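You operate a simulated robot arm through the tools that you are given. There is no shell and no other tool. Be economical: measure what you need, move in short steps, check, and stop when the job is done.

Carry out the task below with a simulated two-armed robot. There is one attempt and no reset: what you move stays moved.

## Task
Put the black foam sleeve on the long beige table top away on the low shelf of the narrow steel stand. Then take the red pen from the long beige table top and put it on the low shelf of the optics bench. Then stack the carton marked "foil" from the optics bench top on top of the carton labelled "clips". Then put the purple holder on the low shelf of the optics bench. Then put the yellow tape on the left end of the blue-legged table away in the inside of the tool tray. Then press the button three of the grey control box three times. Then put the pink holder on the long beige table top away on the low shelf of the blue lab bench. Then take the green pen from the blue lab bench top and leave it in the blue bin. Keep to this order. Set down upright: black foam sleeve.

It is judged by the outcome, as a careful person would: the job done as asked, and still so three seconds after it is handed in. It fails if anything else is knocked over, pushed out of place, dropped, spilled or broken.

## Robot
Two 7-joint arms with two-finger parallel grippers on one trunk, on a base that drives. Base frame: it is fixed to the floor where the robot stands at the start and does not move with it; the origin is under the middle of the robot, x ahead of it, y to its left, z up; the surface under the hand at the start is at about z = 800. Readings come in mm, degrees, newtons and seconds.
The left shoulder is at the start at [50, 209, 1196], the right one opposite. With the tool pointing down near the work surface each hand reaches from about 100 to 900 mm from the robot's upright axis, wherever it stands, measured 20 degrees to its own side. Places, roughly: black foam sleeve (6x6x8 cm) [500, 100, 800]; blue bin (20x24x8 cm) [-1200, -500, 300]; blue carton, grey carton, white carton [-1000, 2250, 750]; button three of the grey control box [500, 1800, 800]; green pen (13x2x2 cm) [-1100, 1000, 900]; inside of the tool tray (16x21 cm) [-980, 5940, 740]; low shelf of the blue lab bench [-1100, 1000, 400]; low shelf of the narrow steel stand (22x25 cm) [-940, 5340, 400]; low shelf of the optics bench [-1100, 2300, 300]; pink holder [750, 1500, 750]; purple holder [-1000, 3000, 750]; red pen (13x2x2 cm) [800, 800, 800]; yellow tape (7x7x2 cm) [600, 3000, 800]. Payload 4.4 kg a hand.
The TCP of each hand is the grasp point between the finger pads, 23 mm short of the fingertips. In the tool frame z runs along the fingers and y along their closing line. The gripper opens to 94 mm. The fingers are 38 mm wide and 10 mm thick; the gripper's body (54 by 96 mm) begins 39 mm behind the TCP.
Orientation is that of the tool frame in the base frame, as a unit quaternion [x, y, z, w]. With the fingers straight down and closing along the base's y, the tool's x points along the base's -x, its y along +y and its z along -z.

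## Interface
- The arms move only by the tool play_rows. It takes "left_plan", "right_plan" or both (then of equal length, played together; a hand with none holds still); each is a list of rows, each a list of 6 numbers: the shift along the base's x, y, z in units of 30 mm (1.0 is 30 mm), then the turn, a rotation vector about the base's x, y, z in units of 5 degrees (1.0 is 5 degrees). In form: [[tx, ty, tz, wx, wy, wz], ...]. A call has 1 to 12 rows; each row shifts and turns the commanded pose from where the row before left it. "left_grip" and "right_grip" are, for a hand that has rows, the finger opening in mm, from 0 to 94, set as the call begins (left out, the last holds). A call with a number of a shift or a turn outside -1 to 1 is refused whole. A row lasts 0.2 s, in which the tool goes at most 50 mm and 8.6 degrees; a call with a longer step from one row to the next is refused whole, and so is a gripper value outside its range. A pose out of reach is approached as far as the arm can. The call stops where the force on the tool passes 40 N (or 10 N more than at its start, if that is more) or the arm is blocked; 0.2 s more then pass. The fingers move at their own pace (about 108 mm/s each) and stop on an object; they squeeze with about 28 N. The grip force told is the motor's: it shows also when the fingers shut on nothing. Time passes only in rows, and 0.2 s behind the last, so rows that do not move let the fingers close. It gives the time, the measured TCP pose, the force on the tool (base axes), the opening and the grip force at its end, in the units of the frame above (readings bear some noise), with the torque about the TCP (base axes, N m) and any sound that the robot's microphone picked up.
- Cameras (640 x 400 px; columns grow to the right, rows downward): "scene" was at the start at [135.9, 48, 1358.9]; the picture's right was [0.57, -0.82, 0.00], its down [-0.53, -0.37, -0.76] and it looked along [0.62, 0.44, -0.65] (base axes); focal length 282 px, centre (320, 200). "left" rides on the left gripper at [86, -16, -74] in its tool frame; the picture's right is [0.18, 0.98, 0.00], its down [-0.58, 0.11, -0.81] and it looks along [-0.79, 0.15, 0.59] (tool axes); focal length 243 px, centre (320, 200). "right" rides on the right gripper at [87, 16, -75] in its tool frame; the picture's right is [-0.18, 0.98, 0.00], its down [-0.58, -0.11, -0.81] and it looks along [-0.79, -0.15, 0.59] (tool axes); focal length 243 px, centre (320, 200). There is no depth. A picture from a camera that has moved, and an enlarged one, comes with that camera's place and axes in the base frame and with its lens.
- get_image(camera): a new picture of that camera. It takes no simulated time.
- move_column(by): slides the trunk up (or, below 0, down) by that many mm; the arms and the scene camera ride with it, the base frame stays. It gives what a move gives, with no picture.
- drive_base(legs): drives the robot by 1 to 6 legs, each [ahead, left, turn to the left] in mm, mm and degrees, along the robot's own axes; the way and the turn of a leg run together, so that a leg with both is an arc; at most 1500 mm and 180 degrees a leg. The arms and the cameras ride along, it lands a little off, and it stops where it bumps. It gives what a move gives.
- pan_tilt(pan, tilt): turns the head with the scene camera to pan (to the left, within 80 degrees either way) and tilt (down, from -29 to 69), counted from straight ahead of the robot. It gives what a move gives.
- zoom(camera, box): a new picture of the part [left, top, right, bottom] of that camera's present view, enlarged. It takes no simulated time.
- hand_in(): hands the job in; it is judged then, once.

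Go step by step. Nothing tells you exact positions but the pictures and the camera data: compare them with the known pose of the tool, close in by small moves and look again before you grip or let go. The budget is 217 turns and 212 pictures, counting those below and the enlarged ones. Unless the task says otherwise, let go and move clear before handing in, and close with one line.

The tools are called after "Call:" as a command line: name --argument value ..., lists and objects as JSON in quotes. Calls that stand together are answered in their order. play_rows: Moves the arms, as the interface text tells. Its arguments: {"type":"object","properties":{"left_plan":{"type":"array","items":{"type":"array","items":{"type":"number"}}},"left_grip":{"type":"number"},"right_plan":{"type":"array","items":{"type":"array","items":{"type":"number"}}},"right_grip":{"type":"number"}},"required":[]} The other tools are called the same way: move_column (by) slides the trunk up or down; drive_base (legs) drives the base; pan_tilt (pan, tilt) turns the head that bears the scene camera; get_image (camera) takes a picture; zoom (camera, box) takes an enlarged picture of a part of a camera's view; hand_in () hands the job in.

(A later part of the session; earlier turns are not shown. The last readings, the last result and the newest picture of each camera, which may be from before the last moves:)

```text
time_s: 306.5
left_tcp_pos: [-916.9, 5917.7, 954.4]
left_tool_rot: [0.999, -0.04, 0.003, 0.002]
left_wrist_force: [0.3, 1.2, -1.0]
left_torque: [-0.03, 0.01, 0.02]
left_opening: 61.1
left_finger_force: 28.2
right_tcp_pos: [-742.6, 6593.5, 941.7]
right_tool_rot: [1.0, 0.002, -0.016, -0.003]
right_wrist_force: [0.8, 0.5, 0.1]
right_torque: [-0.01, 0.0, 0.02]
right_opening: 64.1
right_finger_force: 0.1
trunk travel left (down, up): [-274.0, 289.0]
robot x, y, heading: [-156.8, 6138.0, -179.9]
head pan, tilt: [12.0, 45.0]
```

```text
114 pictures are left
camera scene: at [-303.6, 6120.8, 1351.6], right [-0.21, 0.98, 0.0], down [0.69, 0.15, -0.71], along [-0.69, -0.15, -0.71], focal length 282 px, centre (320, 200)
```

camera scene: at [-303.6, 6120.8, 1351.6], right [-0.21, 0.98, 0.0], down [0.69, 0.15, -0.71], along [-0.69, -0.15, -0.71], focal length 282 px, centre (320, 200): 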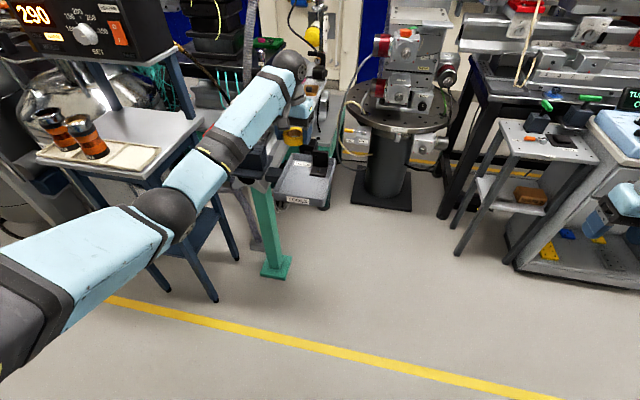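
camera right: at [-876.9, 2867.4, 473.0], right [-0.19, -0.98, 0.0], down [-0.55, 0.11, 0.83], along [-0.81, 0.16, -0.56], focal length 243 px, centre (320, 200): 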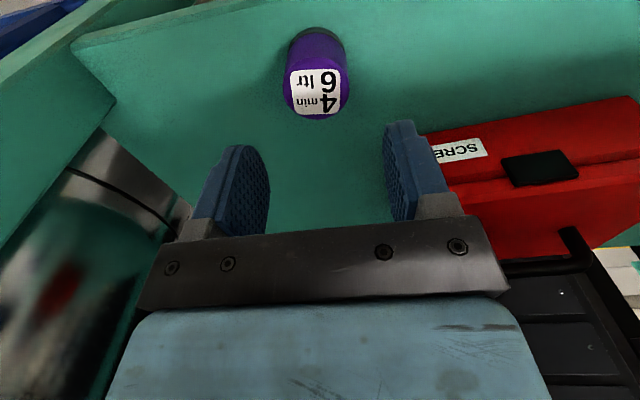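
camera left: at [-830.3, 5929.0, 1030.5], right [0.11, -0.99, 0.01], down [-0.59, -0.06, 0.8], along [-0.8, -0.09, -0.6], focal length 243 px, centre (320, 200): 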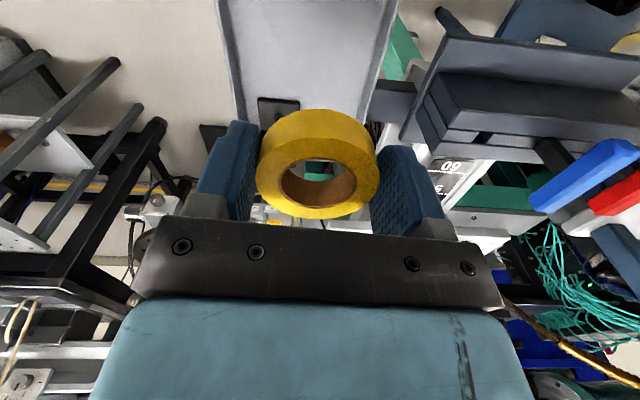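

Call:
play_rows --left_plan '[[-0.43, 0.07, -0.9, 0, 0, 0], [-0.43, 0.07, -0.9, 0, 0, 0], [0, 0, -0.9, 0, 0, 0], [0, 0, -0.9, 0, 0, 0], [0, 0, -0.9, 0, 0, 0], [0, 0, -0.7, 0, 0, 0]]'

Call:
get_image --camera "left"

Call:
zoom --camera "scene" --box '[230, 100, 390, 230]'

```text
time_s: 307.9
left_tcp_pos: [-943.3, 5922.9, 798.6]
left_tool_rot: [0.999, -0.04, 0.003, 0.002]
left_wrist_force: [1.0, 0.1, 0.1]
left_torque: [0.0, -0.03, 0.03]
left_opening: 61.0
left_finger_force: 27.8
right_tcp_pos: [-744.4, 6594.5, 941.3]
right_tool_rot: [1.0, 0.002, -0.017, -0.004]
right_wrist_force: [0.7, -0.1, 0.4]
right_torque: [-0.02, 0.04, 0.0]
right_opening: 63.8
right_finger_force: 0.0
trunk travel left (down, up): [-274.0, 289.0]
robot x, y, heading: [-156.4, 6136.5, -180.0]
head pan, tilt: [12.0, 45.0]
```

```text
113 pictures are left
camera left: at [-856.4, 5933.7, 873.3], right [0.11, -0.99, 0.01], down [-0.59, -0.06, 0.8], along [-0.8, -0.09, -0.6], focal length 243 px, centre (320, 200)
```

left: 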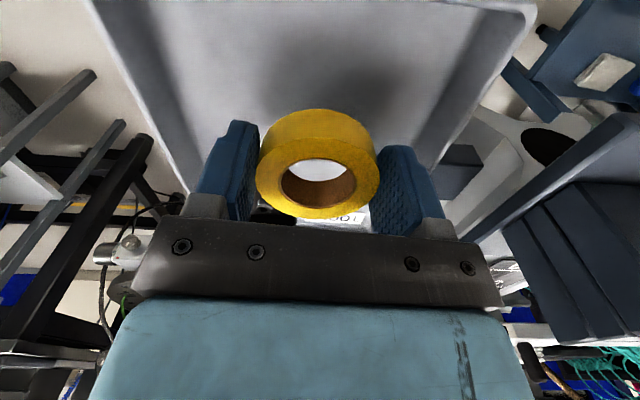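

```text
3.08 times, centred on (310, 165) of scene
camera zoom: at [-303.8, 6120.8, 1351.5], right [-0.21, 0.98, 0.0], down [0.69, 0.15, -0.71], along [-0.69, -0.15, -0.71], focal length 866 px, centre (351, 308)
```

zoom: 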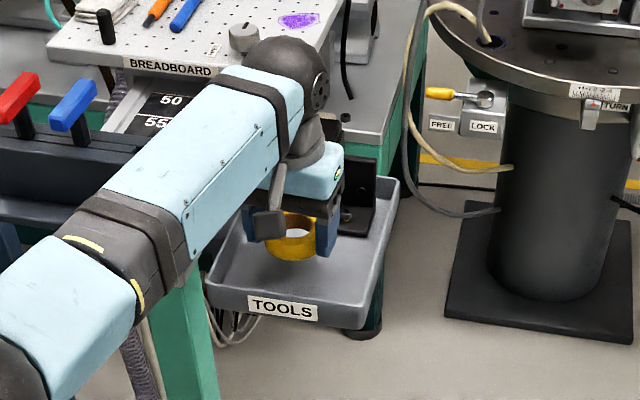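

Call:
play_rows --left_plan '[[0, 0, -0.4, 0, 0, 0], [0, 0, -0.3, 0, 0, 0], [0, 0, -0.15, 0, 0, 0], [0, 0, 0, 0, 0, 0]]'

Call:
get_image --camera "left"

```text
time_s: 308.9
left_tcp_pos: [-942.3, 5923.2, 773.7]
left_tool_rot: [0.999, -0.039, 0.003, 0.002]
left_wrist_force: [0.2, 0.1, 0.5]
left_torque: [0.04, 0.0, 0.02]
left_opening: 61.2
left_finger_force: 27.9
right_tcp_pos: [-743.8, 6593.0, 942.9]
right_tool_rot: [1.0, 0.001, -0.017, -0.004]
right_wrist_force: [1.4, -0.2, -0.1]
right_torque: [-0.03, -0.04, 0.01]
right_opening: 64.2
right_finger_force: 0.0
trunk travel left (down, up): [-274.0, 289.0]
robot x, y, heading: [-154.0, 6141.3, -179.8]
head pan, tilt: [12.0, 45.0]
```

```text
111 pictures are left
camera left: at [-856.3, 5933.2, 848.0], right [0.11, -0.99, 0.01], down [-0.59, -0.06, 0.8], along [-0.8, -0.09, -0.6], focal length 243 px, centre (320, 200)
```

left: 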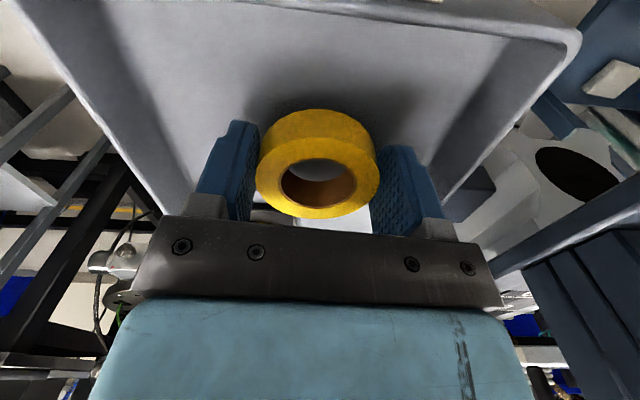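

Call:
play_rows --left_plan '[[0, 0, -0.2, 0, 0, 0], [0, 0, -0.15, 0, 0, 0], [0, 0, -0.1, 0, 0, 0], [0, 0, 0, 0, 0, 0]]'

```text
time_s: 309.9
left_tcp_pos: [-943.2, 5923.4, 763.3]
left_tool_rot: [0.999, -0.039, 0.002, 0.003]
left_wrist_force: [-1.6, -2.8, 15.1]
left_torque: [0.26, -0.17, 0.02]
left_opening: 61.4
left_finger_force: 28.1
right_tcp_pos: [-741.7, 6593.8, 943.6]
right_tool_rot: [1.0, 0.002, -0.017, -0.003]
right_wrist_force: [0.4, 0.7, -0.8]
right_torque: [-0.02, -0.03, 0.0]
right_opening: 64.2
right_finger_force: 0.0
trunk travel left (down, up): [-274.0, 289.0]
robot x, y, heading: [-155.7, 6139.8, -180.0]
head pan, tilt: [12.0, 45.0]
```

The tape has touched the tray floor. I'll release and rise.

Call:
play_rows --left_plan '[[0, 0, 0, 0, 0, 0], [0, 0, 0, 0, 0, 0], [0, 0, 0, 0, 0, 0], [0, 0, 0.5, 0, 0, 0], [0, 0, 0.8, 0, 0, 0], [0, 0, 0.9, 0, 0, 0], [0, 0, 0.9, 0, 0, 0], [0, 0, 0.9, 0, 0, 0], [0, 0, 0.9, 0, 0, 0], [0, 0, 0.9, 0, 0, 0]]' --left_grip 78

Call:
get_image --camera "left"

```text
time_s: 312.1
left_tcp_pos: [-943.2, 5921.7, 935.0]
left_tool_rot: [0.999, -0.04, 0.004, 0.002]
left_wrist_force: [0.7, 0.1, 0.6]
left_torque: [0.0, 0.0, 0.02]
left_opening: 78.1
left_finger_force: 0.1
right_tcp_pos: [-743.4, 6593.9, 941.3]
right_tool_rot: [1.0, 0.003, -0.017, -0.003]
right_wrist_force: [0.5, -0.1, 0.2]
right_torque: [-0.02, 0.02, 0.02]
right_opening: 63.8
right_finger_force: 0.0
trunk travel left (down, up): [-274.0, 289.0]
robot x, y, heading: [-153.7, 6137.2, -180.1]
head pan, tilt: [12.0, 45.0]
```

```text
110 pictures are left
camera left: at [-855.9, 5933.0, 1009.8], right [0.11, -0.99, 0.01], down [-0.59, -0.06, 0.8], along [-0.8, -0.09, -0.6], focal length 243 px, centre (320, 200)
```

left: 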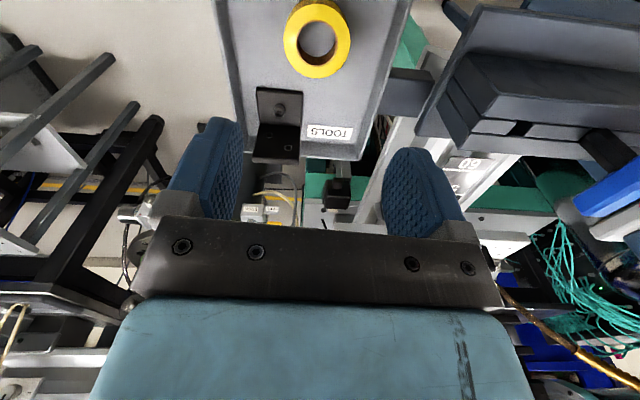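

The tape lies in the tray. Next is the control box: I'll back off, bring the right arm in, and drive back down the aisle.

Call:
drive_base --legs '[[-210, 0, 0]]'

Call:
play_rows --right_plan '[[-0.8, -0.8, 0, 0, 0, 0], [-0.8, -0.8, 0, 0, 0, 0], [-0.8, -0.8, 0, 0, 0, 0], [-0.8, -0.8, 0, 0, 0, 0], [-0.8, -0.9, 0, 0, 0, 0], [-0.7, -0.9, 0, 0, 0, 0], [-0.7, -0.9, 0, 0, 0, 0], [-0.7, -0.9, 0, 0, 0, 0]]'

Call:
drive_base --legs '[[0, 0, -90], [0, 240, 0], [-1500, 0, 0], [-1500, 0, 0], [-1490, 0, 0]]'

Call:
pan_tilt --pan -60 --tilt 40

Call:
get_image --camera "scene"

```text
time_s: 313.7
left_tcp_pos: [-730.7, 5922.3, 935.2]
left_tool_rot: [0.999, -0.039, 0.003, 0.003]
left_wrist_force: [1.0, 0.4, -0.6]
left_torque: [0.03, 0.03, -0.01]
left_opening: 77.9
left_finger_force: 0.0
right_tcp_pos: [-531.6, 6594.0, 941.3]
right_tool_rot: [1.0, 0.001, -0.016, -0.003]
right_wrist_force: [-0.2, 1.1, -0.3]
right_torque: [0.01, -0.01, -0.06]
right_opening: 64.1
right_finger_force: 0.1
trunk travel left (down, up): [-274.0, 289.0]
robot x, y, heading: [55.1, 6141.4, -179.9]
head pan, tilt: [12.0, 45.0]
```

```text
time_s: 315.5
left_tcp_pos: [-731.6, 5921.5, 932.8]
left_tool_rot: [0.999, -0.039, 0.004, 0.002]
left_wrist_force: [-0.4, -0.4, 0.0]
left_torque: [0.0, -0.01, 0.02]
left_opening: 78.1
left_finger_force: 0.0
right_tcp_pos: [-716.0, 6389.0, 941.0]
right_tool_rot: [1.0, 0.002, -0.016, -0.005]
right_wrist_force: [-0.2, 0.3, 0.5]
right_torque: [0.02, 0.04, 0.0]
right_opening: 64.1
right_finger_force: 0.2
trunk travel left (down, up): [-274.0, 289.0]
robot x, y, heading: [56.4, 6139.0, -179.6]
head pan, tilt: [12.0, 45.0]
```

```text
time_s: 343.1
left_tcp_pos: [-258.9, 2409.2, 933.9]
left_tool_rot: [-0.692, 0.722, -0.001, -0.004]
left_wrist_force: [-0.3, 0.2, 0.9]
left_torque: [0.0, 0.01, 0.01]
left_opening: 78.0
left_finger_force: 0.0
right_tcp_pos: [207.4, 2411.2, 940.9]
right_tool_rot: [0.721, -0.693, -0.01, -0.014]
right_wrist_force: [-0.8, -0.4, -0.2]
right_torque: [-0.02, -0.03, 0.01]
right_opening: 63.9
right_finger_force: 0.1
trunk travel left (down, up): [-274.0, 289.0]
robot x, y, heading: [-12.3, 1629.8, 91.9]
head pan, tilt: [12.0, 45.0]
```

```text
time_s: 344.6
left_tcp_pos: [-261.4, 2408.8, 935.4]
left_tool_rot: [-0.692, 0.722, -0.001, -0.004]
left_wrist_force: [-0.7, 0.0, 0.5]
left_torque: [-0.01, 0.0, 0.02]
left_opening: 78.1
left_finger_force: 0.0
right_tcp_pos: [207.9, 2411.3, 940.1]
right_tool_rot: [0.721, -0.692, -0.01, -0.014]
right_wrist_force: [0.4, -0.4, -0.4]
right_torque: [0.03, 0.0, 0.02]
right_opening: 64.2
right_finger_force: 0.0
trunk travel left (down, up): [-274.0, 289.0]
robot x, y, heading: [-16.5, 1633.3, 92.2]
head pan, tilt: [-60.0, 40.0]
```

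```text
109 pictures are left
camera scene: at [54.1, 1742.7, 1358.8], right [0.53, -0.85, 0.0], down [-0.54, -0.34, -0.77], along [0.65, 0.41, -0.64], focal length 282 px, centre (320, 200)
```

scene: 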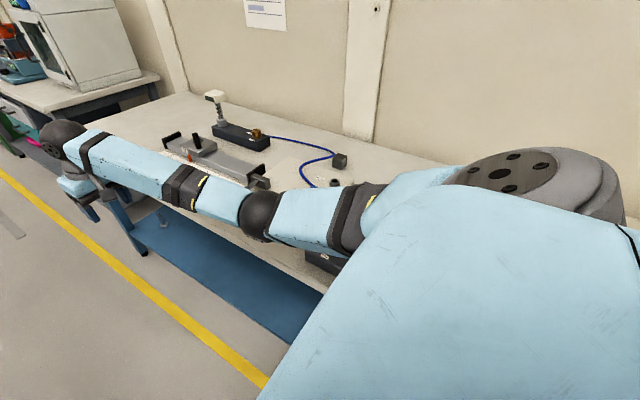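

Call:
drive_base --legs '[[0, 310, -2], [0, 0, -90]]'

Call:
pan_tilt --pan 5 --tilt 40

Call:
get_image --camera "scene"

```text
time_s: 351.7
left_tcp_pos: [464.4, 1841.3, 934.2]
left_tool_rot: [0.039, 0.999, 0.003, -0.003]
left_wrist_force: [0.4, 0.4, -0.5]
left_torque: [-0.01, 0.01, -0.01]
left_opening: 77.9
left_finger_force: 0.1
right_tcp_pos: [446.3, 1373.2, 941.3]
right_tool_rot: [-0.002, 1.0, -0.003, 0.016]
right_wrist_force: [-0.2, 0.0, 0.1]
right_torque: [-0.04, 0.01, -0.02]
right_opening: 64.0
right_finger_force: 0.0
trunk travel left (down, up): [-274.0, 289.0]
robot x, y, heading: [-325.9, 1622.4, 0.5]
head pan, tilt: [-60.0, 40.0]
```

```text
time_s: 353.0
left_tcp_pos: [463.2, 1841.5, 934.1]
left_tool_rot: [0.039, 0.999, 0.003, -0.003]
left_wrist_force: [-1.4, -0.4, -0.2]
left_torque: [0.04, 0.0, 0.01]
left_opening: 77.8
left_finger_force: 0.0
right_tcp_pos: [446.2, 1373.3, 941.2]
right_tool_rot: [-0.002, 1.0, -0.004, 0.017]
right_wrist_force: [0.9, -0.5, 0.4]
right_torque: [-0.02, 0.01, 0.0]
right_opening: 63.9
right_finger_force: 0.1
trunk travel left (down, up): [-274.0, 289.0]
robot x, y, heading: [-324.6, 1624.2, 0.1]
head pan, tilt: [5.0, 40.0]
```

```text
108 pictures are left
camera scene: at [-173.1, 1631.1, 1358.8], right [0.09, -1.0, 0.0], down [-0.64, -0.06, -0.77], along [0.76, 0.07, -0.64], focal length 282 px, centre (320, 200)
```

scene: 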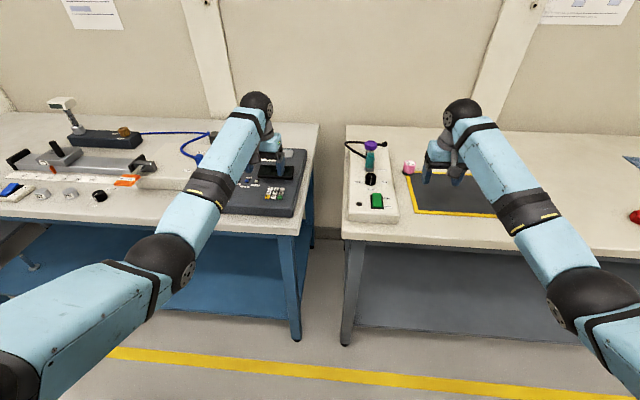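

Call:
zoom --camera "scene" --box '[210, 130, 330, 230]'

Call:
get_image --camera "left"

```text
4.00 times, centred on (270, 180) of scene
camera zoom: at [-173.1, 1631.1, 1358.8], right [0.09, -1.0, 0.0], down [-0.64, -0.06, -0.77], along [0.76, 0.07, -0.64], focal length 1126 px, centre (520, 280)
```

zoom: 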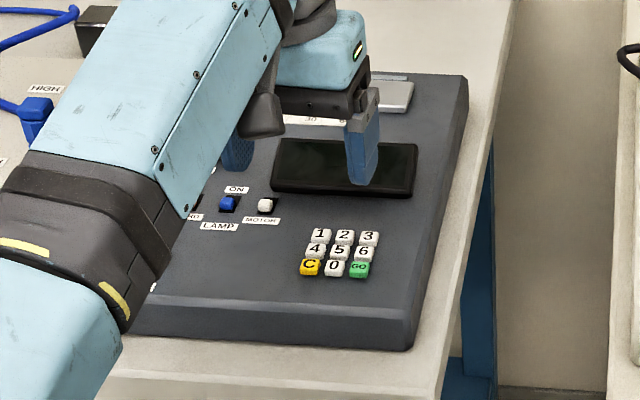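

```text
106 pictures are left
camera left: at [375.5, 1831.8, 1009.4], right [-0.11, 0.99, 0.01], down [0.59, 0.06, 0.8], along [0.8, 0.09, -0.6], focal length 243 px, centre (320, 200)
```

left: 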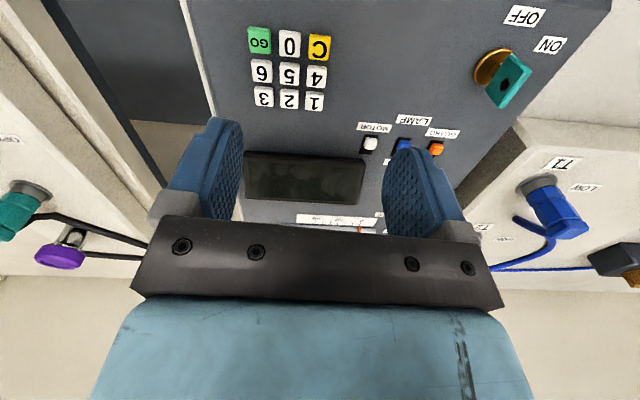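

The keypad's key "3" triangulates to about (476, 1804, 845). I'll close the left gripper, square its yaw and hover above the key, offset away from keys 2 and 6.

Call:
play_rows --left_plan '[[0.18, -0.46, -0.35, 0, 0, 0.3], [0.18, -0.46, -0.35, 0, 0, 0.3], [0.18, -0.46, -0.35, 0, 0, 0.3], [0, 0, 0, 0, 0, 0]]' --left_grip 0

Call:
get_image --camera "left"

Call:
zoom --camera "scene" --box '[240, 140, 320, 210]'

```text
time_s: 354.0
left_tcp_pos: [479.4, 1800.5, 902.6]
left_tool_rot: [-0.001, 1.0, 0.002, -0.003]
left_wrist_force: [0.2, 0.5, -0.4]
left_torque: [0.01, -0.01, 0.0]
left_opening: 0.0
left_finger_force: 27.8
right_tcp_pos: [446.8, 1373.9, 940.6]
right_tool_rot: [-0.002, 1.0, -0.003, 0.017]
right_wrist_force: [0.0, 0.3, -0.3]
right_torque: [0.02, 0.02, 0.01]
right_opening: 64.2
right_finger_force: 0.1
trunk travel left (down, up): [-274.0, 289.0]
robot x, y, heading: [-324.2, 1620.7, 0.2]
head pan, tilt: [5.0, 40.0]
```

```text
105 pictures are left
camera left: at [394.2, 1782.8, 977.3], right [-0.19, 0.98, 0.01], down [0.59, 0.11, 0.8], along [0.79, 0.15, -0.6], focal length 243 px, centre (320, 200)
```

left: 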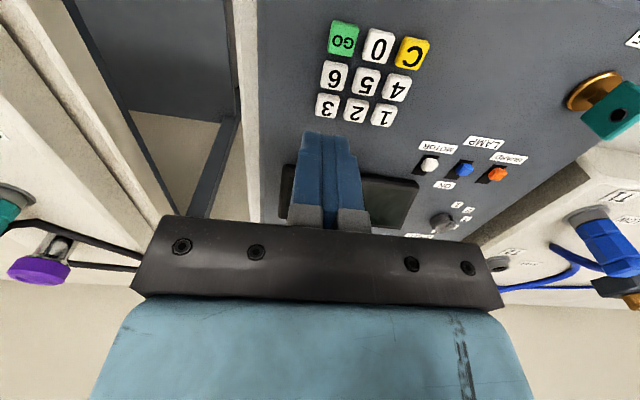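

```text
5.71 times, centred on (280, 175) of scene
camera zoom: at [-173.3, 1631.5, 1358.9], right [0.09, -1.0, 0.0], down [-0.64, -0.06, -0.77], along [0.76, 0.07, -0.64], focal length 1609 px, centre (549, 343)
```

zoom: 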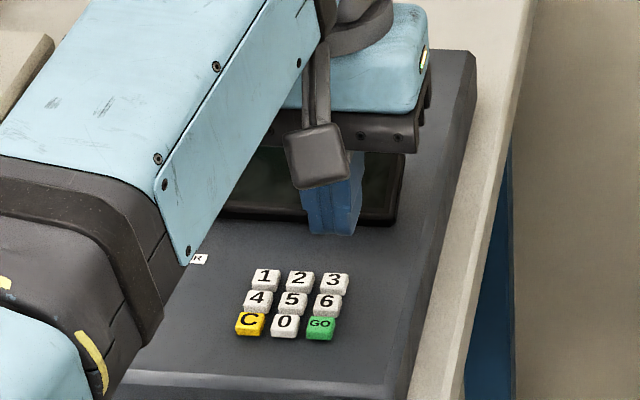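

Key 3 is at about (473, 1803, 848), with 17 mm pitch. I'll hover at x = 484, y = 1799 so only key 3 gets touched, then descend in small steps.

Call:
play_rows --left_plan '[[0.15, -0.05, -0.3, 0, 0, 0], [0, 0, -0.5, 0, 0, 0], [0, 0, 0, 0, 0, 0]]'

Call:
get_image --camera "left"

Call:
zoom --camera "scene" --box '[240, 140, 320, 210]'

```text
time_s: 354.8
left_tcp_pos: [484.1, 1797.4, 879.0]
left_tool_rot: [0.0, 1.0, 0.001, -0.004]
left_wrist_force: [0.4, 0.7, -0.7]
left_torque: [-0.02, 0.02, 0.02]
left_opening: 0.0
left_finger_force: 28.0
right_tcp_pos: [446.7, 1374.5, 940.7]
right_tool_rot: [-0.002, 1.0, -0.003, 0.017]
right_wrist_force: [0.1, -0.4, 1.0]
right_torque: [0.02, 0.01, -0.02]
right_opening: 64.1
right_finger_force: 0.2
trunk travel left (down, up): [-274.0, 289.0]
robot x, y, heading: [-326.4, 1626.3, 0.1]
head pan, tilt: [5.0, 40.0]
```

```text
103 pictures are left
camera left: at [398.4, 1781.3, 953.8], right [-0.18, 0.98, 0.01], down [0.59, 0.11, 0.8], along [0.79, 0.15, -0.6], focal length 243 px, centre (320, 200)
```

left: 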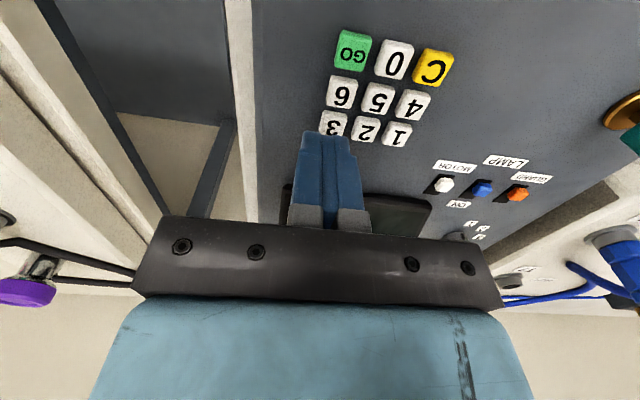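

```text
5.71 times, centred on (280, 175) of scene
camera zoom: at [-173.2, 1631.1, 1358.9], right [0.09, -1.0, 0.0], down [-0.64, -0.06, -0.77], along [0.76, 0.07, -0.64], focal length 1609 px, centre (549, 343)
```

zoom: 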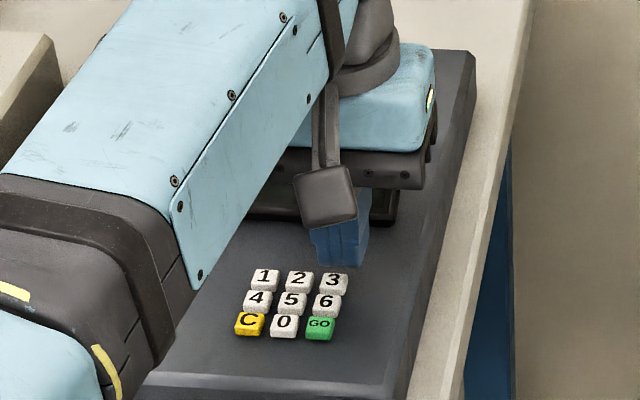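

Call:
play_rows --left_plan '[[0, 0, -0.2, 0, 0, 0], [0, 0, -0.1, 0, 0, 0], [0, 0, 0, 0, 0, 0]]'

Call:
zoom --camera "scene" --box '[250, 160, 300, 200]'

```text
time_s: 355.6
left_tcp_pos: [484.9, 1796.7, 869.6]
left_tool_rot: [0.0, 1.0, 0.002, -0.003]
left_wrist_force: [0.3, 0.0, 1.0]
left_torque: [-0.01, -0.02, 0.05]
left_opening: 0.0
left_finger_force: 27.6
right_tcp_pos: [445.8, 1374.4, 940.3]
right_tool_rot: [-0.003, 1.0, -0.004, 0.017]
right_wrist_force: [-0.1, 0.3, 0.0]
right_torque: [-0.03, -0.02, 0.0]
right_opening: 63.7
right_finger_force: 0.0
trunk travel left (down, up): [-274.0, 289.0]
robot x, y, heading: [-324.4, 1624.3, 0.3]
head pan, tilt: [5.0, 40.0]
```

```text
10.00 times, centred on (275, 180) of scene
camera zoom: at [-173.1, 1631.2, 1358.8], right [0.09, -1.0, 0.0], down [-0.64, -0.06, -0.77], along [0.76, 0.07, -0.64], focal length 2816 px, centre (770, 400)
```

zoom: 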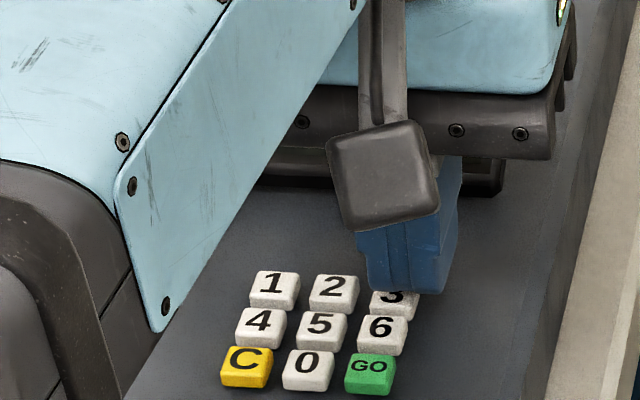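

Call:
play_rows --left_plan '[[0, 0, -0.06, 0, 0, 0], [0, 0, -0.06, 0, 0, 0], [0, 0, 0, 0, 0, 0]]'

```text
time_s: 356.4
left_tcp_pos: [483.5, 1797.7, 866.2]
left_tool_rot: [0.0, 1.0, 0.002, -0.003]
left_wrist_force: [2.9, 0.2, 4.6]
left_torque: [-0.02, -0.04, 0.03]
left_opening: 0.0
left_finger_force: 28.2
right_tcp_pos: [446.9, 1373.4, 941.2]
right_tool_rot: [-0.002, 1.0, -0.004, 0.017]
right_wrist_force: [-0.7, 0.0, -0.1]
right_torque: [0.05, 0.0, 0.03]
right_opening: 63.9
right_finger_force: 0.1
trunk travel left (down, up): [-274.0, 289.0]
robot x, y, heading: [-324.6, 1623.1, 0.1]
head pan, tilt: [5.0, 40.0]
heard: click
```

A click was heard: press one. I'll lift and check.

Call:
play_rows --left_plan '[[0, 0, 0.2, 0, 0, 0], [0, 0, 0.2, 0, 0, 0], [0, 0, 0, 0, 0, 0]]'

Call:
zoom --camera "left" --box '[270, 20, 450, 240]'

Call:
zoom --camera "scene" --box '[250, 140, 310, 200]'

```text
time_s: 357.2
left_tcp_pos: [484.3, 1797.0, 878.4]
left_tool_rot: [0.0, 1.0, 0.003, -0.005]
left_wrist_force: [0.2, 0.0, 0.1]
left_torque: [0.0, -0.02, 0.02]
left_opening: 0.0
left_finger_force: 28.5
right_tcp_pos: [448.0, 1374.4, 940.9]
right_tool_rot: [-0.002, 1.0, -0.004, 0.016]
right_wrist_force: [-0.4, 0.9, 0.4]
right_torque: [0.0, -0.02, -0.01]
right_opening: 64.1
right_finger_force: 0.0
trunk travel left (down, up): [-274.0, 289.0]
robot x, y, heading: [-319.4, 1627.9, 0.4]
head pan, tilt: [5.0, 40.0]
```

```text
1.82 times, centred on (360, 130) of left
camera zoom: at [397.3, 1781.9, 952.6], right [-0.18, 0.98, 0.01], down [0.59, 0.11, 0.8], along [0.79, 0.15, -0.6], focal length 441 px, centre (247, 327)
```

zoom: 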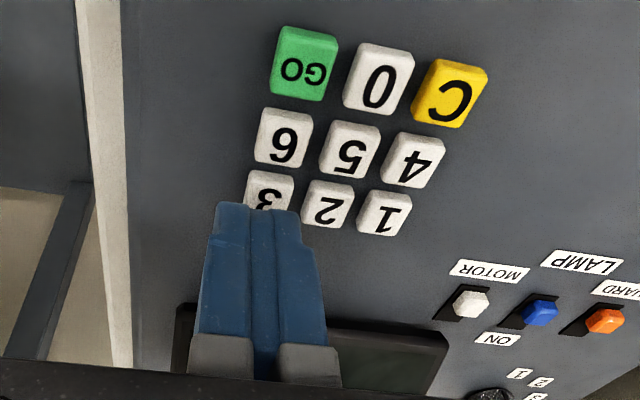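

```text
6.67 times, centred on (280, 170) of scene
camera zoom: at [-173.0, 1631.2, 1358.8], right [0.09, -1.0, 0.0], down [-0.64, -0.06, -0.77], along [0.76, 0.07, -0.64], focal length 1877 px, centre (587, 400)
```

zoom: 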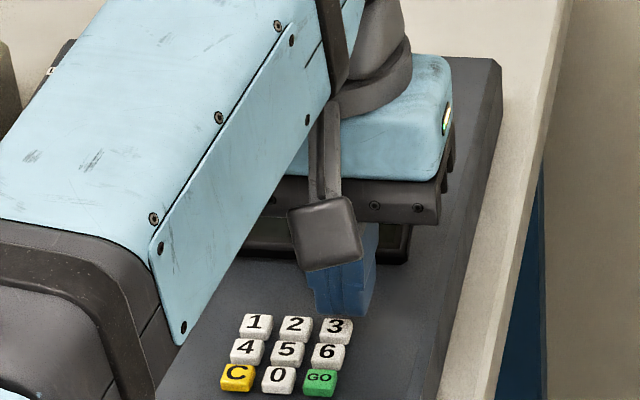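

I'll press a second time.

Call:
play_rows --left_plan '[[0, 0, -0.2, 0, 0, 0], [0, 0, -0.1, 0, 0, 0], [0, 0, -0.06, 0, 0, 0], [0, 0, -0.06, 0, 0, 0], [0, 0, 0, 0, 0, 0], [0, 0, 0.22, 0, 0, 0], [0, 0, 0.2, 0, 0, 0], [0, 0, 0, 0, 0, 0]]'

```text
time_s: 359.0
left_tcp_pos: [483.5, 1798.4, 876.8]
left_tool_rot: [0.0, 1.0, 0.002, -0.003]
left_wrist_force: [-0.6, -1.2, -0.4]
left_torque: [-0.02, -0.01, -0.02]
left_opening: 0.1
left_finger_force: 28.3
right_tcp_pos: [446.8, 1374.7, 940.7]
right_tool_rot: [-0.002, 1.0, -0.003, 0.016]
right_wrist_force: [0.3, -0.3, -0.6]
right_torque: [0.04, 0.06, 0.0]
right_opening: 63.9
right_finger_force: 0.2
trunk travel left (down, up): [-274.0, 289.0]
robot x, y, heading: [-323.8, 1625.9, 0.5]
head pan, tilt: [5.0, 40.0]
heard: click
```

One click again, so that's two. Third press.

Call:
play_rows --left_plan '[[0, 0, -0.2, 0, 0, 0], [0, 0, -0.1, 0, 0, 0], [0, 0, -0.06, 0, 0, 0], [0, 0, -0.06, 0, 0, 0], [0, 0, 0, 0, 0, 0], [0, 0, 0.22, 0, 0, 0], [0, 0, 0.2, 0, 0, 0], [0, 0, 0, 0, 0, 0]]'

```text
time_s: 360.8
left_tcp_pos: [483.4, 1796.8, 876.8]
left_tool_rot: [0.0, 1.0, 0.003, -0.004]
left_wrist_force: [-0.1, -0.3, -0.3]
left_torque: [-0.03, 0.03, 0.0]
left_opening: 0.1
left_finger_force: 27.9
right_tcp_pos: [446.9, 1374.5, 941.3]
right_tool_rot: [-0.002, 1.0, -0.003, 0.017]
right_wrist_force: [0.1, -0.1, -0.5]
right_torque: [0.0, 0.0, -0.01]
right_opening: 64.0
right_finger_force: 0.1
trunk travel left (down, up): [-274.0, 289.0]
robot x, y, heading: [-322.7, 1623.2, 0.4]
head pan, tilt: [5.0, 40.0]
heard: click
```

Three presses are done. I'll raise the hand, look at the display for confirmation, and view the pink holder.

Call:
play_rows --left_plan '[[0, 0, 0.9, 0, 0, 0], [-0.5, 0.5, 0.9, 0, 0, 0], [-0.8, 0.8, 0.5, 0, 0, 0], [-0.8, 0.8, 0, 0, 0, 0]]'

Call:
zoom --camera "scene" --box '[210, 130, 330, 230]'

Call:
zoom --camera "scene" --box '[330, 120, 490, 250]'

```text
time_s: 361.8
left_tcp_pos: [419.7, 1863.0, 947.4]
left_tool_rot: [0.0, 1.0, 0.002, -0.005]
left_wrist_force: [-0.2, 0.5, 0.5]
left_torque: [-0.02, -0.04, 0.02]
left_opening: 0.4
left_finger_force: 28.2
right_tcp_pos: [447.2, 1376.6, 942.0]
right_tool_rot: [-0.003, 1.0, -0.004, 0.016]
right_wrist_force: [0.1, 0.1, -0.3]
right_torque: [0.03, -0.01, 0.01]
right_opening: 63.9
right_finger_force: 0.0
trunk travel left (down, up): [-274.0, 289.0]
robot x, y, heading: [-321.8, 1627.0, 0.4]
head pan, tilt: [5.0, 40.0]
```

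```text
4.00 times, centred on (270, 180) of scene
camera zoom: at [-173.5, 1633.4, 1358.9], right [0.09, -1.0, 0.0], down [-0.64, -0.06, -0.77], along [0.76, 0.07, -0.64], focal length 1126 px, centre (520, 280)
```

zoom: 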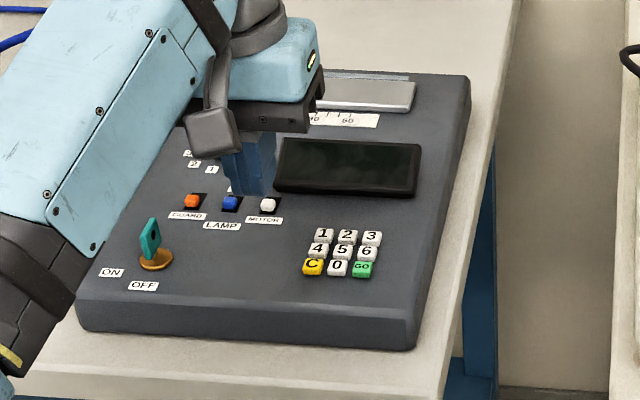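

```text
3.08 times, centred on (410, 185) of scene
camera zoom: at [-173.5, 1633.4, 1358.9], right [0.09, -1.0, 0.0], down [-0.64, -0.06, -0.77], along [0.76, 0.07, -0.64], focal length 866 px, centre (43, 246)
```

zoom: 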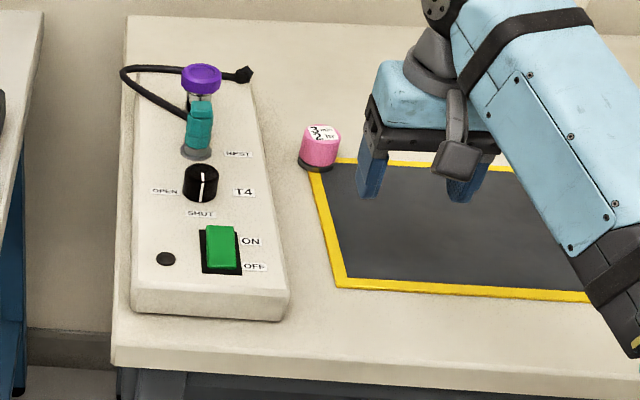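

The clicks were clean; the pink holder is at about (662, 1395). I'll drive forward so the right hand is over it.

Call:
drive_base --legs '[[195, 10, -0.4]]'

Call:
get_image --camera "right"

Call:
zoom --camera "scene" --box '[330, 100, 490, 230]'

```text
time_s: 363.4
left_tcp_pos: [618.7, 1863.3, 946.5]
left_tool_rot: [0.004, 1.0, 0.003, -0.003]
left_wrist_force: [0.3, 0.2, 0.5]
left_torque: [0.0, -0.01, -0.01]
left_opening: 0.2
left_finger_force: 27.9
right_tcp_pos: [640.1, 1375.3, 939.9]
right_tool_rot: [0.003, 1.0, -0.003, 0.016]
right_wrist_force: [1.3, -0.6, -0.4]
right_torque: [0.0, 0.0, 0.01]
right_opening: 63.8
right_finger_force: 0.1
trunk travel left (down, up): [-274.0, 289.0]
robot x, y, heading: [-129.6, 1632.0, -0.1]
head pan, tilt: [5.0, 40.0]
```

```text
96 pictures are left
camera right: at [551.1, 1394.3, 1011.5], right [0.19, 0.98, 0.0], down [0.55, -0.11, 0.83], along [0.81, -0.16, -0.56], focal length 243 px, centre (320, 200)
```

right: 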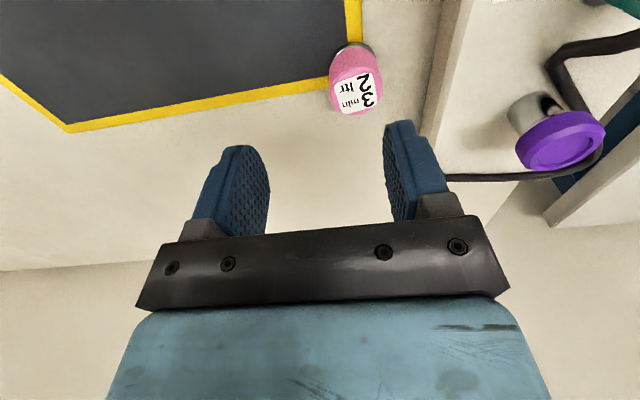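

```text
3.08 times, centred on (410, 165) of scene
camera zoom: at [22.8, 1639.2, 1358.7], right [0.08, -1.0, 0.0], down [-0.64, -0.05, -0.77], along [0.76, 0.06, -0.64], focal length 866 px, centre (43, 308)
```

zoom: 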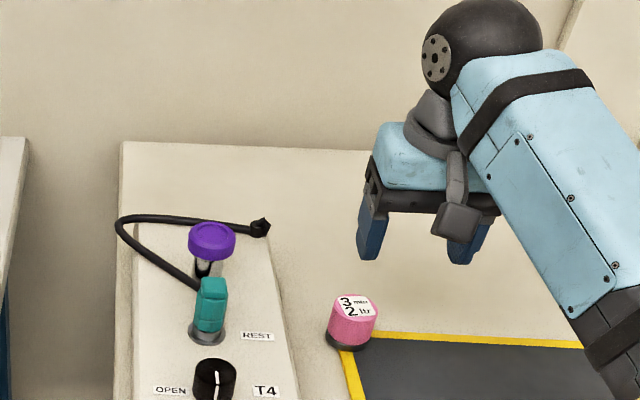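

Call:
play_rows --right_plan '[[0.63, 0.77, 0, 0, 0, 0], [0, 0, -0.8, 0, 0, 0], [0, 0, -0.8, 0, 0, 0], [0, 0, 0, 0, 0, 0]]' --right_grip 60

Call:
get_image --camera "right"

```text
time_s: 364.4
left_tcp_pos: [618.4, 1864.4, 947.3]
left_tool_rot: [0.005, 1.0, 0.003, -0.004]
left_wrist_force: [-0.4, -0.1, 1.0]
left_torque: [-0.02, -0.01, 0.0]
left_opening: 0.0
left_finger_force: 27.7
right_tcp_pos: [661.3, 1398.9, 891.3]
right_tool_rot: [0.003, 1.0, -0.003, 0.017]
right_wrist_force: [0.1, 0.1, 1.0]
right_torque: [-0.01, 0.02, -0.02]
right_opening: 60.0
right_finger_force: 0.0
trunk travel left (down, up): [-274.0, 289.0]
robot x, y, heading: [-129.5, 1633.7, -0.3]
head pan, tilt: [5.0, 40.0]
```

```text
94 pictures are left
camera right: at [571.1, 1417.4, 962.7], right [0.19, 0.98, 0.0], down [0.55, -0.11, 0.83], along [0.81, -0.16, -0.56], focal length 243 px, centre (320, 200)
```

right: 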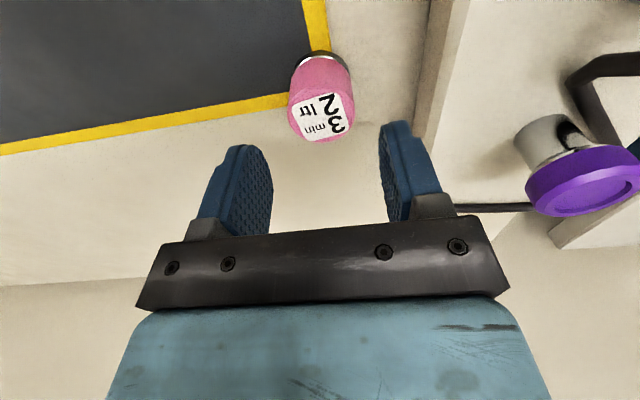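

Call:
play_rows --right_plan '[[0, 0.04, -0.8, 0, 0, 0], [0, 0, -0.8, 0, 0, 0], [0, 0, -0.5, 0, 0, 0], [0, 0, 0, 0, 0, 0]]'

Call:
get_image --camera "right"

```text
time_s: 365.4
left_tcp_pos: [617.7, 1864.0, 948.2]
left_tool_rot: [0.004, 1.0, 0.002, -0.004]
left_wrist_force: [0.2, 0.1, 0.0]
left_torque: [0.03, 0.01, 0.02]
left_opening: 0.1
left_finger_force: 27.7
right_tcp_pos: [659.6, 1401.2, 829.2]
right_tool_rot: [0.002, 1.0, -0.004, 0.016]
right_wrist_force: [-0.4, -0.6, 0.2]
right_torque: [-0.05, 0.01, 0.0]
right_opening: 60.1
right_finger_force: 0.1
trunk travel left (down, up): [-274.0, 289.0]
robot x, y, heading: [-131.3, 1634.0, -0.4]
head pan, tilt: [5.0, 40.0]
```

```text
93 pictures are left
camera right: at [570.5, 1418.8, 900.0], right [0.19, 0.98, 0.0], down [0.55, -0.11, 0.83], along [0.81, -0.16, -0.56], focal length 243 px, centre (320, 200)
```

right: 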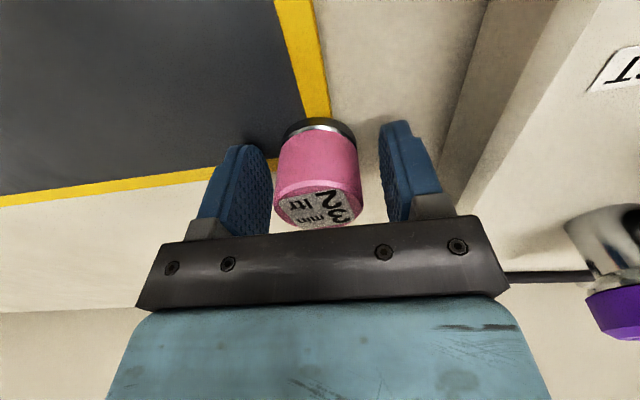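

Call:
play_rows --right_plan '[[0, 0, 0, 0, 0, 0], [0, 0, 0, 0, 0, 0], [0, 0, 0, 0, 0, 0], [0, 0, 0.3, 0, 0, 0], [0, 0, 0.8, 0, 0, 0], [0, 0, 1, 0, 0, 0], [0, 0, 1, 0, 0, 0], [0, 0, 0.8, 0, 0, 0]]' --right_grip 25

Call:
get_image --camera "right"

```text
time_s: 367.2
left_tcp_pos: [618.6, 1863.5, 948.6]
left_tool_rot: [0.004, 1.0, 0.002, -0.004]
left_wrist_force: [0.1, 1.0, 0.7]
left_torque: [-0.01, 0.03, 0.0]
left_opening: 0.0
left_finger_force: 28.0
right_tcp_pos: [656.5, 1401.8, 946.6]
right_tool_rot: [0.003, 1.0, -0.004, 0.017]
right_wrist_force: [0.2, 0.1, -1.1]
right_torque: [0.01, -0.01, 0.0]
right_opening: 38.7
right_finger_force: 28.0
trunk travel left (down, up): [-274.0, 289.0]
robot x, y, heading: [-127.7, 1632.0, -0.4]
head pan, tilt: [5.0, 40.0]
```

```text
92 pictures are left
camera right: at [567.7, 1419.2, 1017.6], right [0.19, 0.98, 0.0], down [0.55, -0.11, 0.83], along [0.81, -0.16, -0.56], focal length 243 px, centre (320, 200)
```

right: 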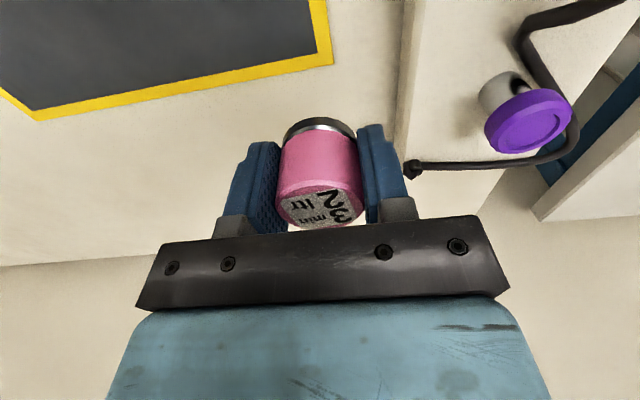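

The pink holder is held. I'll back off, turn, and go look at the blue lab bench's low shelf.

Call:
drive_base --legs '[[-100, 0, 0], [0, 0, 90], [-730, 0, 0], [0, -240, 0]]'

Call:
pan_tilt --pan 70 --tilt 40

Call:
get_image --camera "scene"

```text
time_s: 378.0
left_tcp_pos: [-221.6, 1643.0, 947.5]
left_tool_rot: [-0.691, 0.723, 0.0, -0.004]
left_wrist_force: [-0.3, -0.3, 0.8]
left_torque: [-0.03, -0.01, -0.02]
left_opening: 0.0
left_finger_force: 28.0
right_tcp_pos: [241.3, 1662.9, 946.0]
right_tool_rot: [-0.692, 0.721, 0.009, 0.015]
right_wrist_force: [1.4, -0.1, -1.2]
right_torque: [0.01, -0.03, 0.02]
right_opening: 38.7
right_finger_force: 27.3
trunk travel left (down, up): [-274.0, 289.0]
robot x, y, heading: [-21.8, 885.6, 87.4]
head pan, tilt: [5.0, 40.0]
```

```text
time_s: 379.4
left_tcp_pos: [-222.3, 1641.5, 947.6]
left_tool_rot: [-0.691, 0.723, -0.001, -0.005]
left_wrist_force: [0.7, -0.2, -0.7]
left_torque: [-0.02, -0.01, 0.04]
left_opening: 0.2
left_finger_force: 27.6
right_tcp_pos: [240.9, 1663.1, 945.7]
right_tool_rot: [-0.692, 0.722, 0.008, 0.015]
right_wrist_force: [-0.5, 0.6, -0.9]
right_torque: [0.01, -0.02, 0.0]
right_opening: 38.6
right_finger_force: 28.3
trunk travel left (down, up): [-274.0, 289.0]
robot x, y, heading: [-21.1, 883.4, 87.6]
head pan, tilt: [70.0, 40.0]
```

```text
91 pictures are left
camera scene: at [-96.8, 985.4, 1358.8], right [0.38, 0.92, 0.0], down [0.59, -0.25, -0.77], along [-0.71, 0.29, -0.64], focal length 282 px, centre (320, 200)
```

scene: 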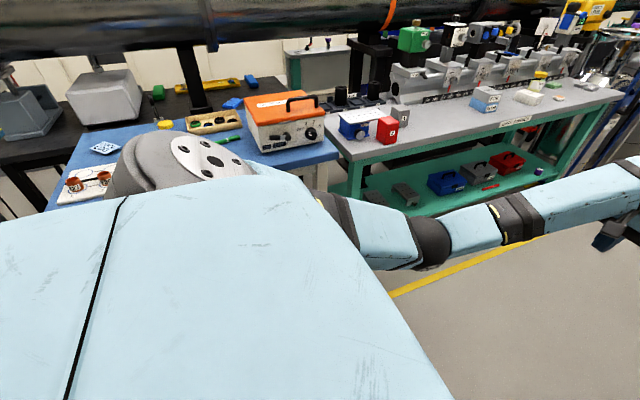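

Call:
drive_base --legs '[[0, -50, 0], [0, 0, 92.3]]'

Call:
pan_tilt --pan -5 --tilt 45

Call:
get_image --camera "scene"

```text
time_s: 384.4
left_tcp_pos: [-720.5, 656.4, 948.5]
left_tool_rot: [1.0, -0.006, 0.004, 0.003]
left_wrist_force: [0.0, -0.6, -0.9]
left_torque: [-0.01, 0.03, 0.0]
left_opening: 0.0
left_finger_force: 27.7
right_tcp_pos: [-755.3, 1119.0, 945.9]
right_tool_rot: [1.0, -0.005, -0.016, -0.004]
right_wrist_force: [0.4, -0.1, -1.7]
right_torque: [0.0, 0.03, -0.01]
right_opening: 38.3
right_finger_force: 27.6
trunk travel left (down, up): [-274.0, 289.0]
robot x, y, heading: [28.1, 877.9, 179.4]
head pan, tilt: [70.0, 40.0]
```

```text
time_s: 385.9
left_tcp_pos: [-719.3, 656.6, 948.5]
left_tool_rot: [1.0, -0.007, 0.003, 0.002]
left_wrist_force: [-0.3, 0.1, 0.9]
left_torque: [0.02, -0.01, -0.08]
left_opening: 0.2
left_finger_force: 28.3
right_tcp_pos: [-756.2, 1119.1, 946.3]
right_tool_rot: [1.0, -0.004, -0.015, -0.004]
right_wrist_force: [0.4, -0.3, -0.7]
right_torque: [0.0, -0.04, -0.01]
right_opening: 38.3
right_finger_force: 28.0
trunk travel left (down, up): [-274.0, 289.0]
robot x, y, heading: [28.2, 885.6, 179.1]
head pan, tilt: [-5.0, 45.0]
```

```text
90 pictures are left
camera scene: at [-120.2, 891.8, 1351.5], right [0.1, 1.0, 0.0], down [0.7, -0.07, -0.71], along [-0.7, 0.07, -0.71], focal length 282 px, centre (320, 200)
```

scene: 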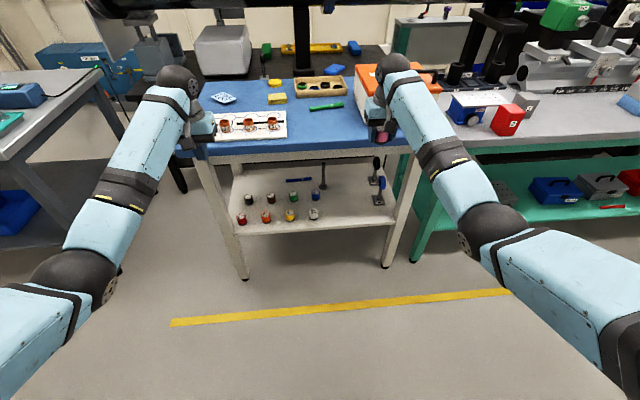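

Call:
zoom --camera "scene" --box '[200, 130, 420, 270]'

```text
2.86 times, centred on (310, 200) of scene
camera zoom: at [-120.2, 891.8, 1351.5], right [0.1, 1.0, 0.0], down [0.7, -0.07, -0.71], along [-0.7, 0.07, -0.71], focal length 804 px, centre (349, 200)
```

zoom: 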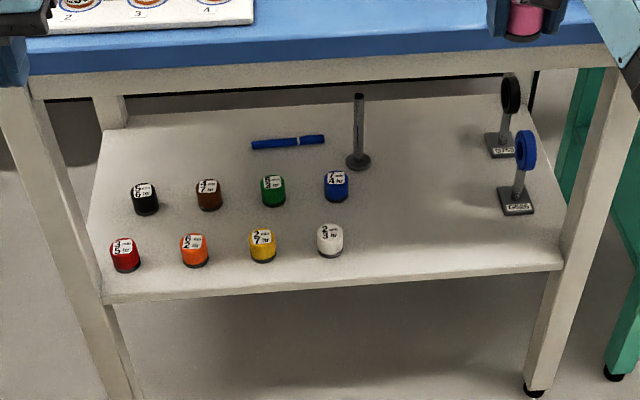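

The shelf holds two rows of holders, with free space at about (-950, 1100). I'll retract the left arm, pull the right hand back slightly, and lower the trunk.

Call:
play_rows --left_plan '[[0.95, -0.3, 0, 0, 0, 0], [0.95, -0.3, 0, 0, 0, 0], [0.95, -0.3, 0, 0, 0, 0], [0.95, -0.3, 0, 0, 0, 0], [0.95, -0.3, 0, 0, 0, 0], [0.95, -0.3, 0, 0, 0, 0], [0.95, -0.3, 0, 0, 0, 0], [0.95, -0.3, 0, 0, 0, 0]]' --right_plan '[[0.3, 0, 0, 0, 0, 0], [0.3, 0, 0, 0, 0, 0], [0.3, 0, 0, 0, 0, 0], [0, 0, 0, 0, 0, 0], [0, 0, 0, 0, 0, 0], [0, 0, 0, 0, 0, 0], [0, 0, 0, 0, 0, 0], [0, 0, 0, 0, 0, 0]]'

Call:
drive_base --legs '[[-20, 0, 0.8]]'

Call:
move_column --by -270

Call:
get_image --camera "right"

```text
time_s: 387.7
left_tcp_pos: [-490.4, 585.1, 947.8]
left_tool_rot: [1.0, -0.007, 0.003, 0.002]
left_wrist_force: [-0.1, 0.2, -1.1]
left_torque: [0.0, -0.02, -0.02]
left_opening: 0.3
left_finger_force: 28.1
right_tcp_pos: [-728.4, 1119.4, 945.8]
right_tool_rot: [1.0, -0.005, -0.017, -0.003]
right_wrist_force: [-0.1, 0.1, -0.4]
right_torque: [0.0, -0.01, 0.04]
right_opening: 38.5
right_finger_force: 28.3
trunk travel left (down, up): [-274.0, 289.0]
robot x, y, heading: [27.6, 885.1, 179.3]
head pan, tilt: [-5.0, 45.0]
```

```text
time_s: 388.5
left_tcp_pos: [-466.9, 579.2, 947.1]
left_tool_rot: [1.0, 0.001, 0.004, 0.003]
left_wrist_force: [0.9, 0.7, -0.5]
left_torque: [0.01, -0.01, -0.02]
left_opening: 0.0
left_finger_force: 28.0
right_tcp_pos: [-712.6, 1108.5, 945.9]
right_tool_rot: [1.0, 0.002, -0.016, -0.003]
right_wrist_force: [0.5, -0.1, -0.6]
right_torque: [-0.02, 0.01, -0.01]
right_opening: 38.3
right_finger_force: 28.5
trunk travel left (down, up): [-274.0, 289.0]
robot x, y, heading: [50.2, 882.5, -180.0]
head pan, tilt: [-5.0, 45.0]
```

```text
time_s: 391.2
left_tcp_pos: [-467.0, 580.4, 677.4]
left_tool_rot: [1.0, 0.001, 0.004, 0.003]
left_wrist_force: [0.2, -0.6, 0.3]
left_torque: [-0.03, -0.01, 0.0]
left_opening: 0.1
left_finger_force: 28.5
right_tcp_pos: [-712.8, 1109.0, 675.9]
right_tool_rot: [1.0, 0.003, -0.017, -0.003]
right_wrist_force: [0.6, -0.5, -1.5]
right_torque: [0.02, 0.03, 0.0]
right_opening: 38.2
right_finger_force: 28.5
trunk travel left (down, up): [-4.0, 559.0]
robot x, y, heading: [50.5, 883.9, -179.5]
head pan, tilt: [-5.0, 45.0]
```

```text
88 pictures are left
camera right: at [-623.9, 1093.4, 747.1], right [-0.18, -0.98, 0.0], down [-0.55, 0.1, 0.83], along [-0.81, 0.15, -0.56], focal length 243 px, centre (320, 200)
```

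right: 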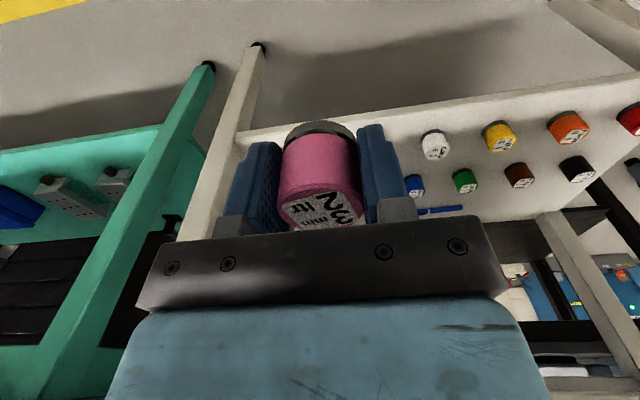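

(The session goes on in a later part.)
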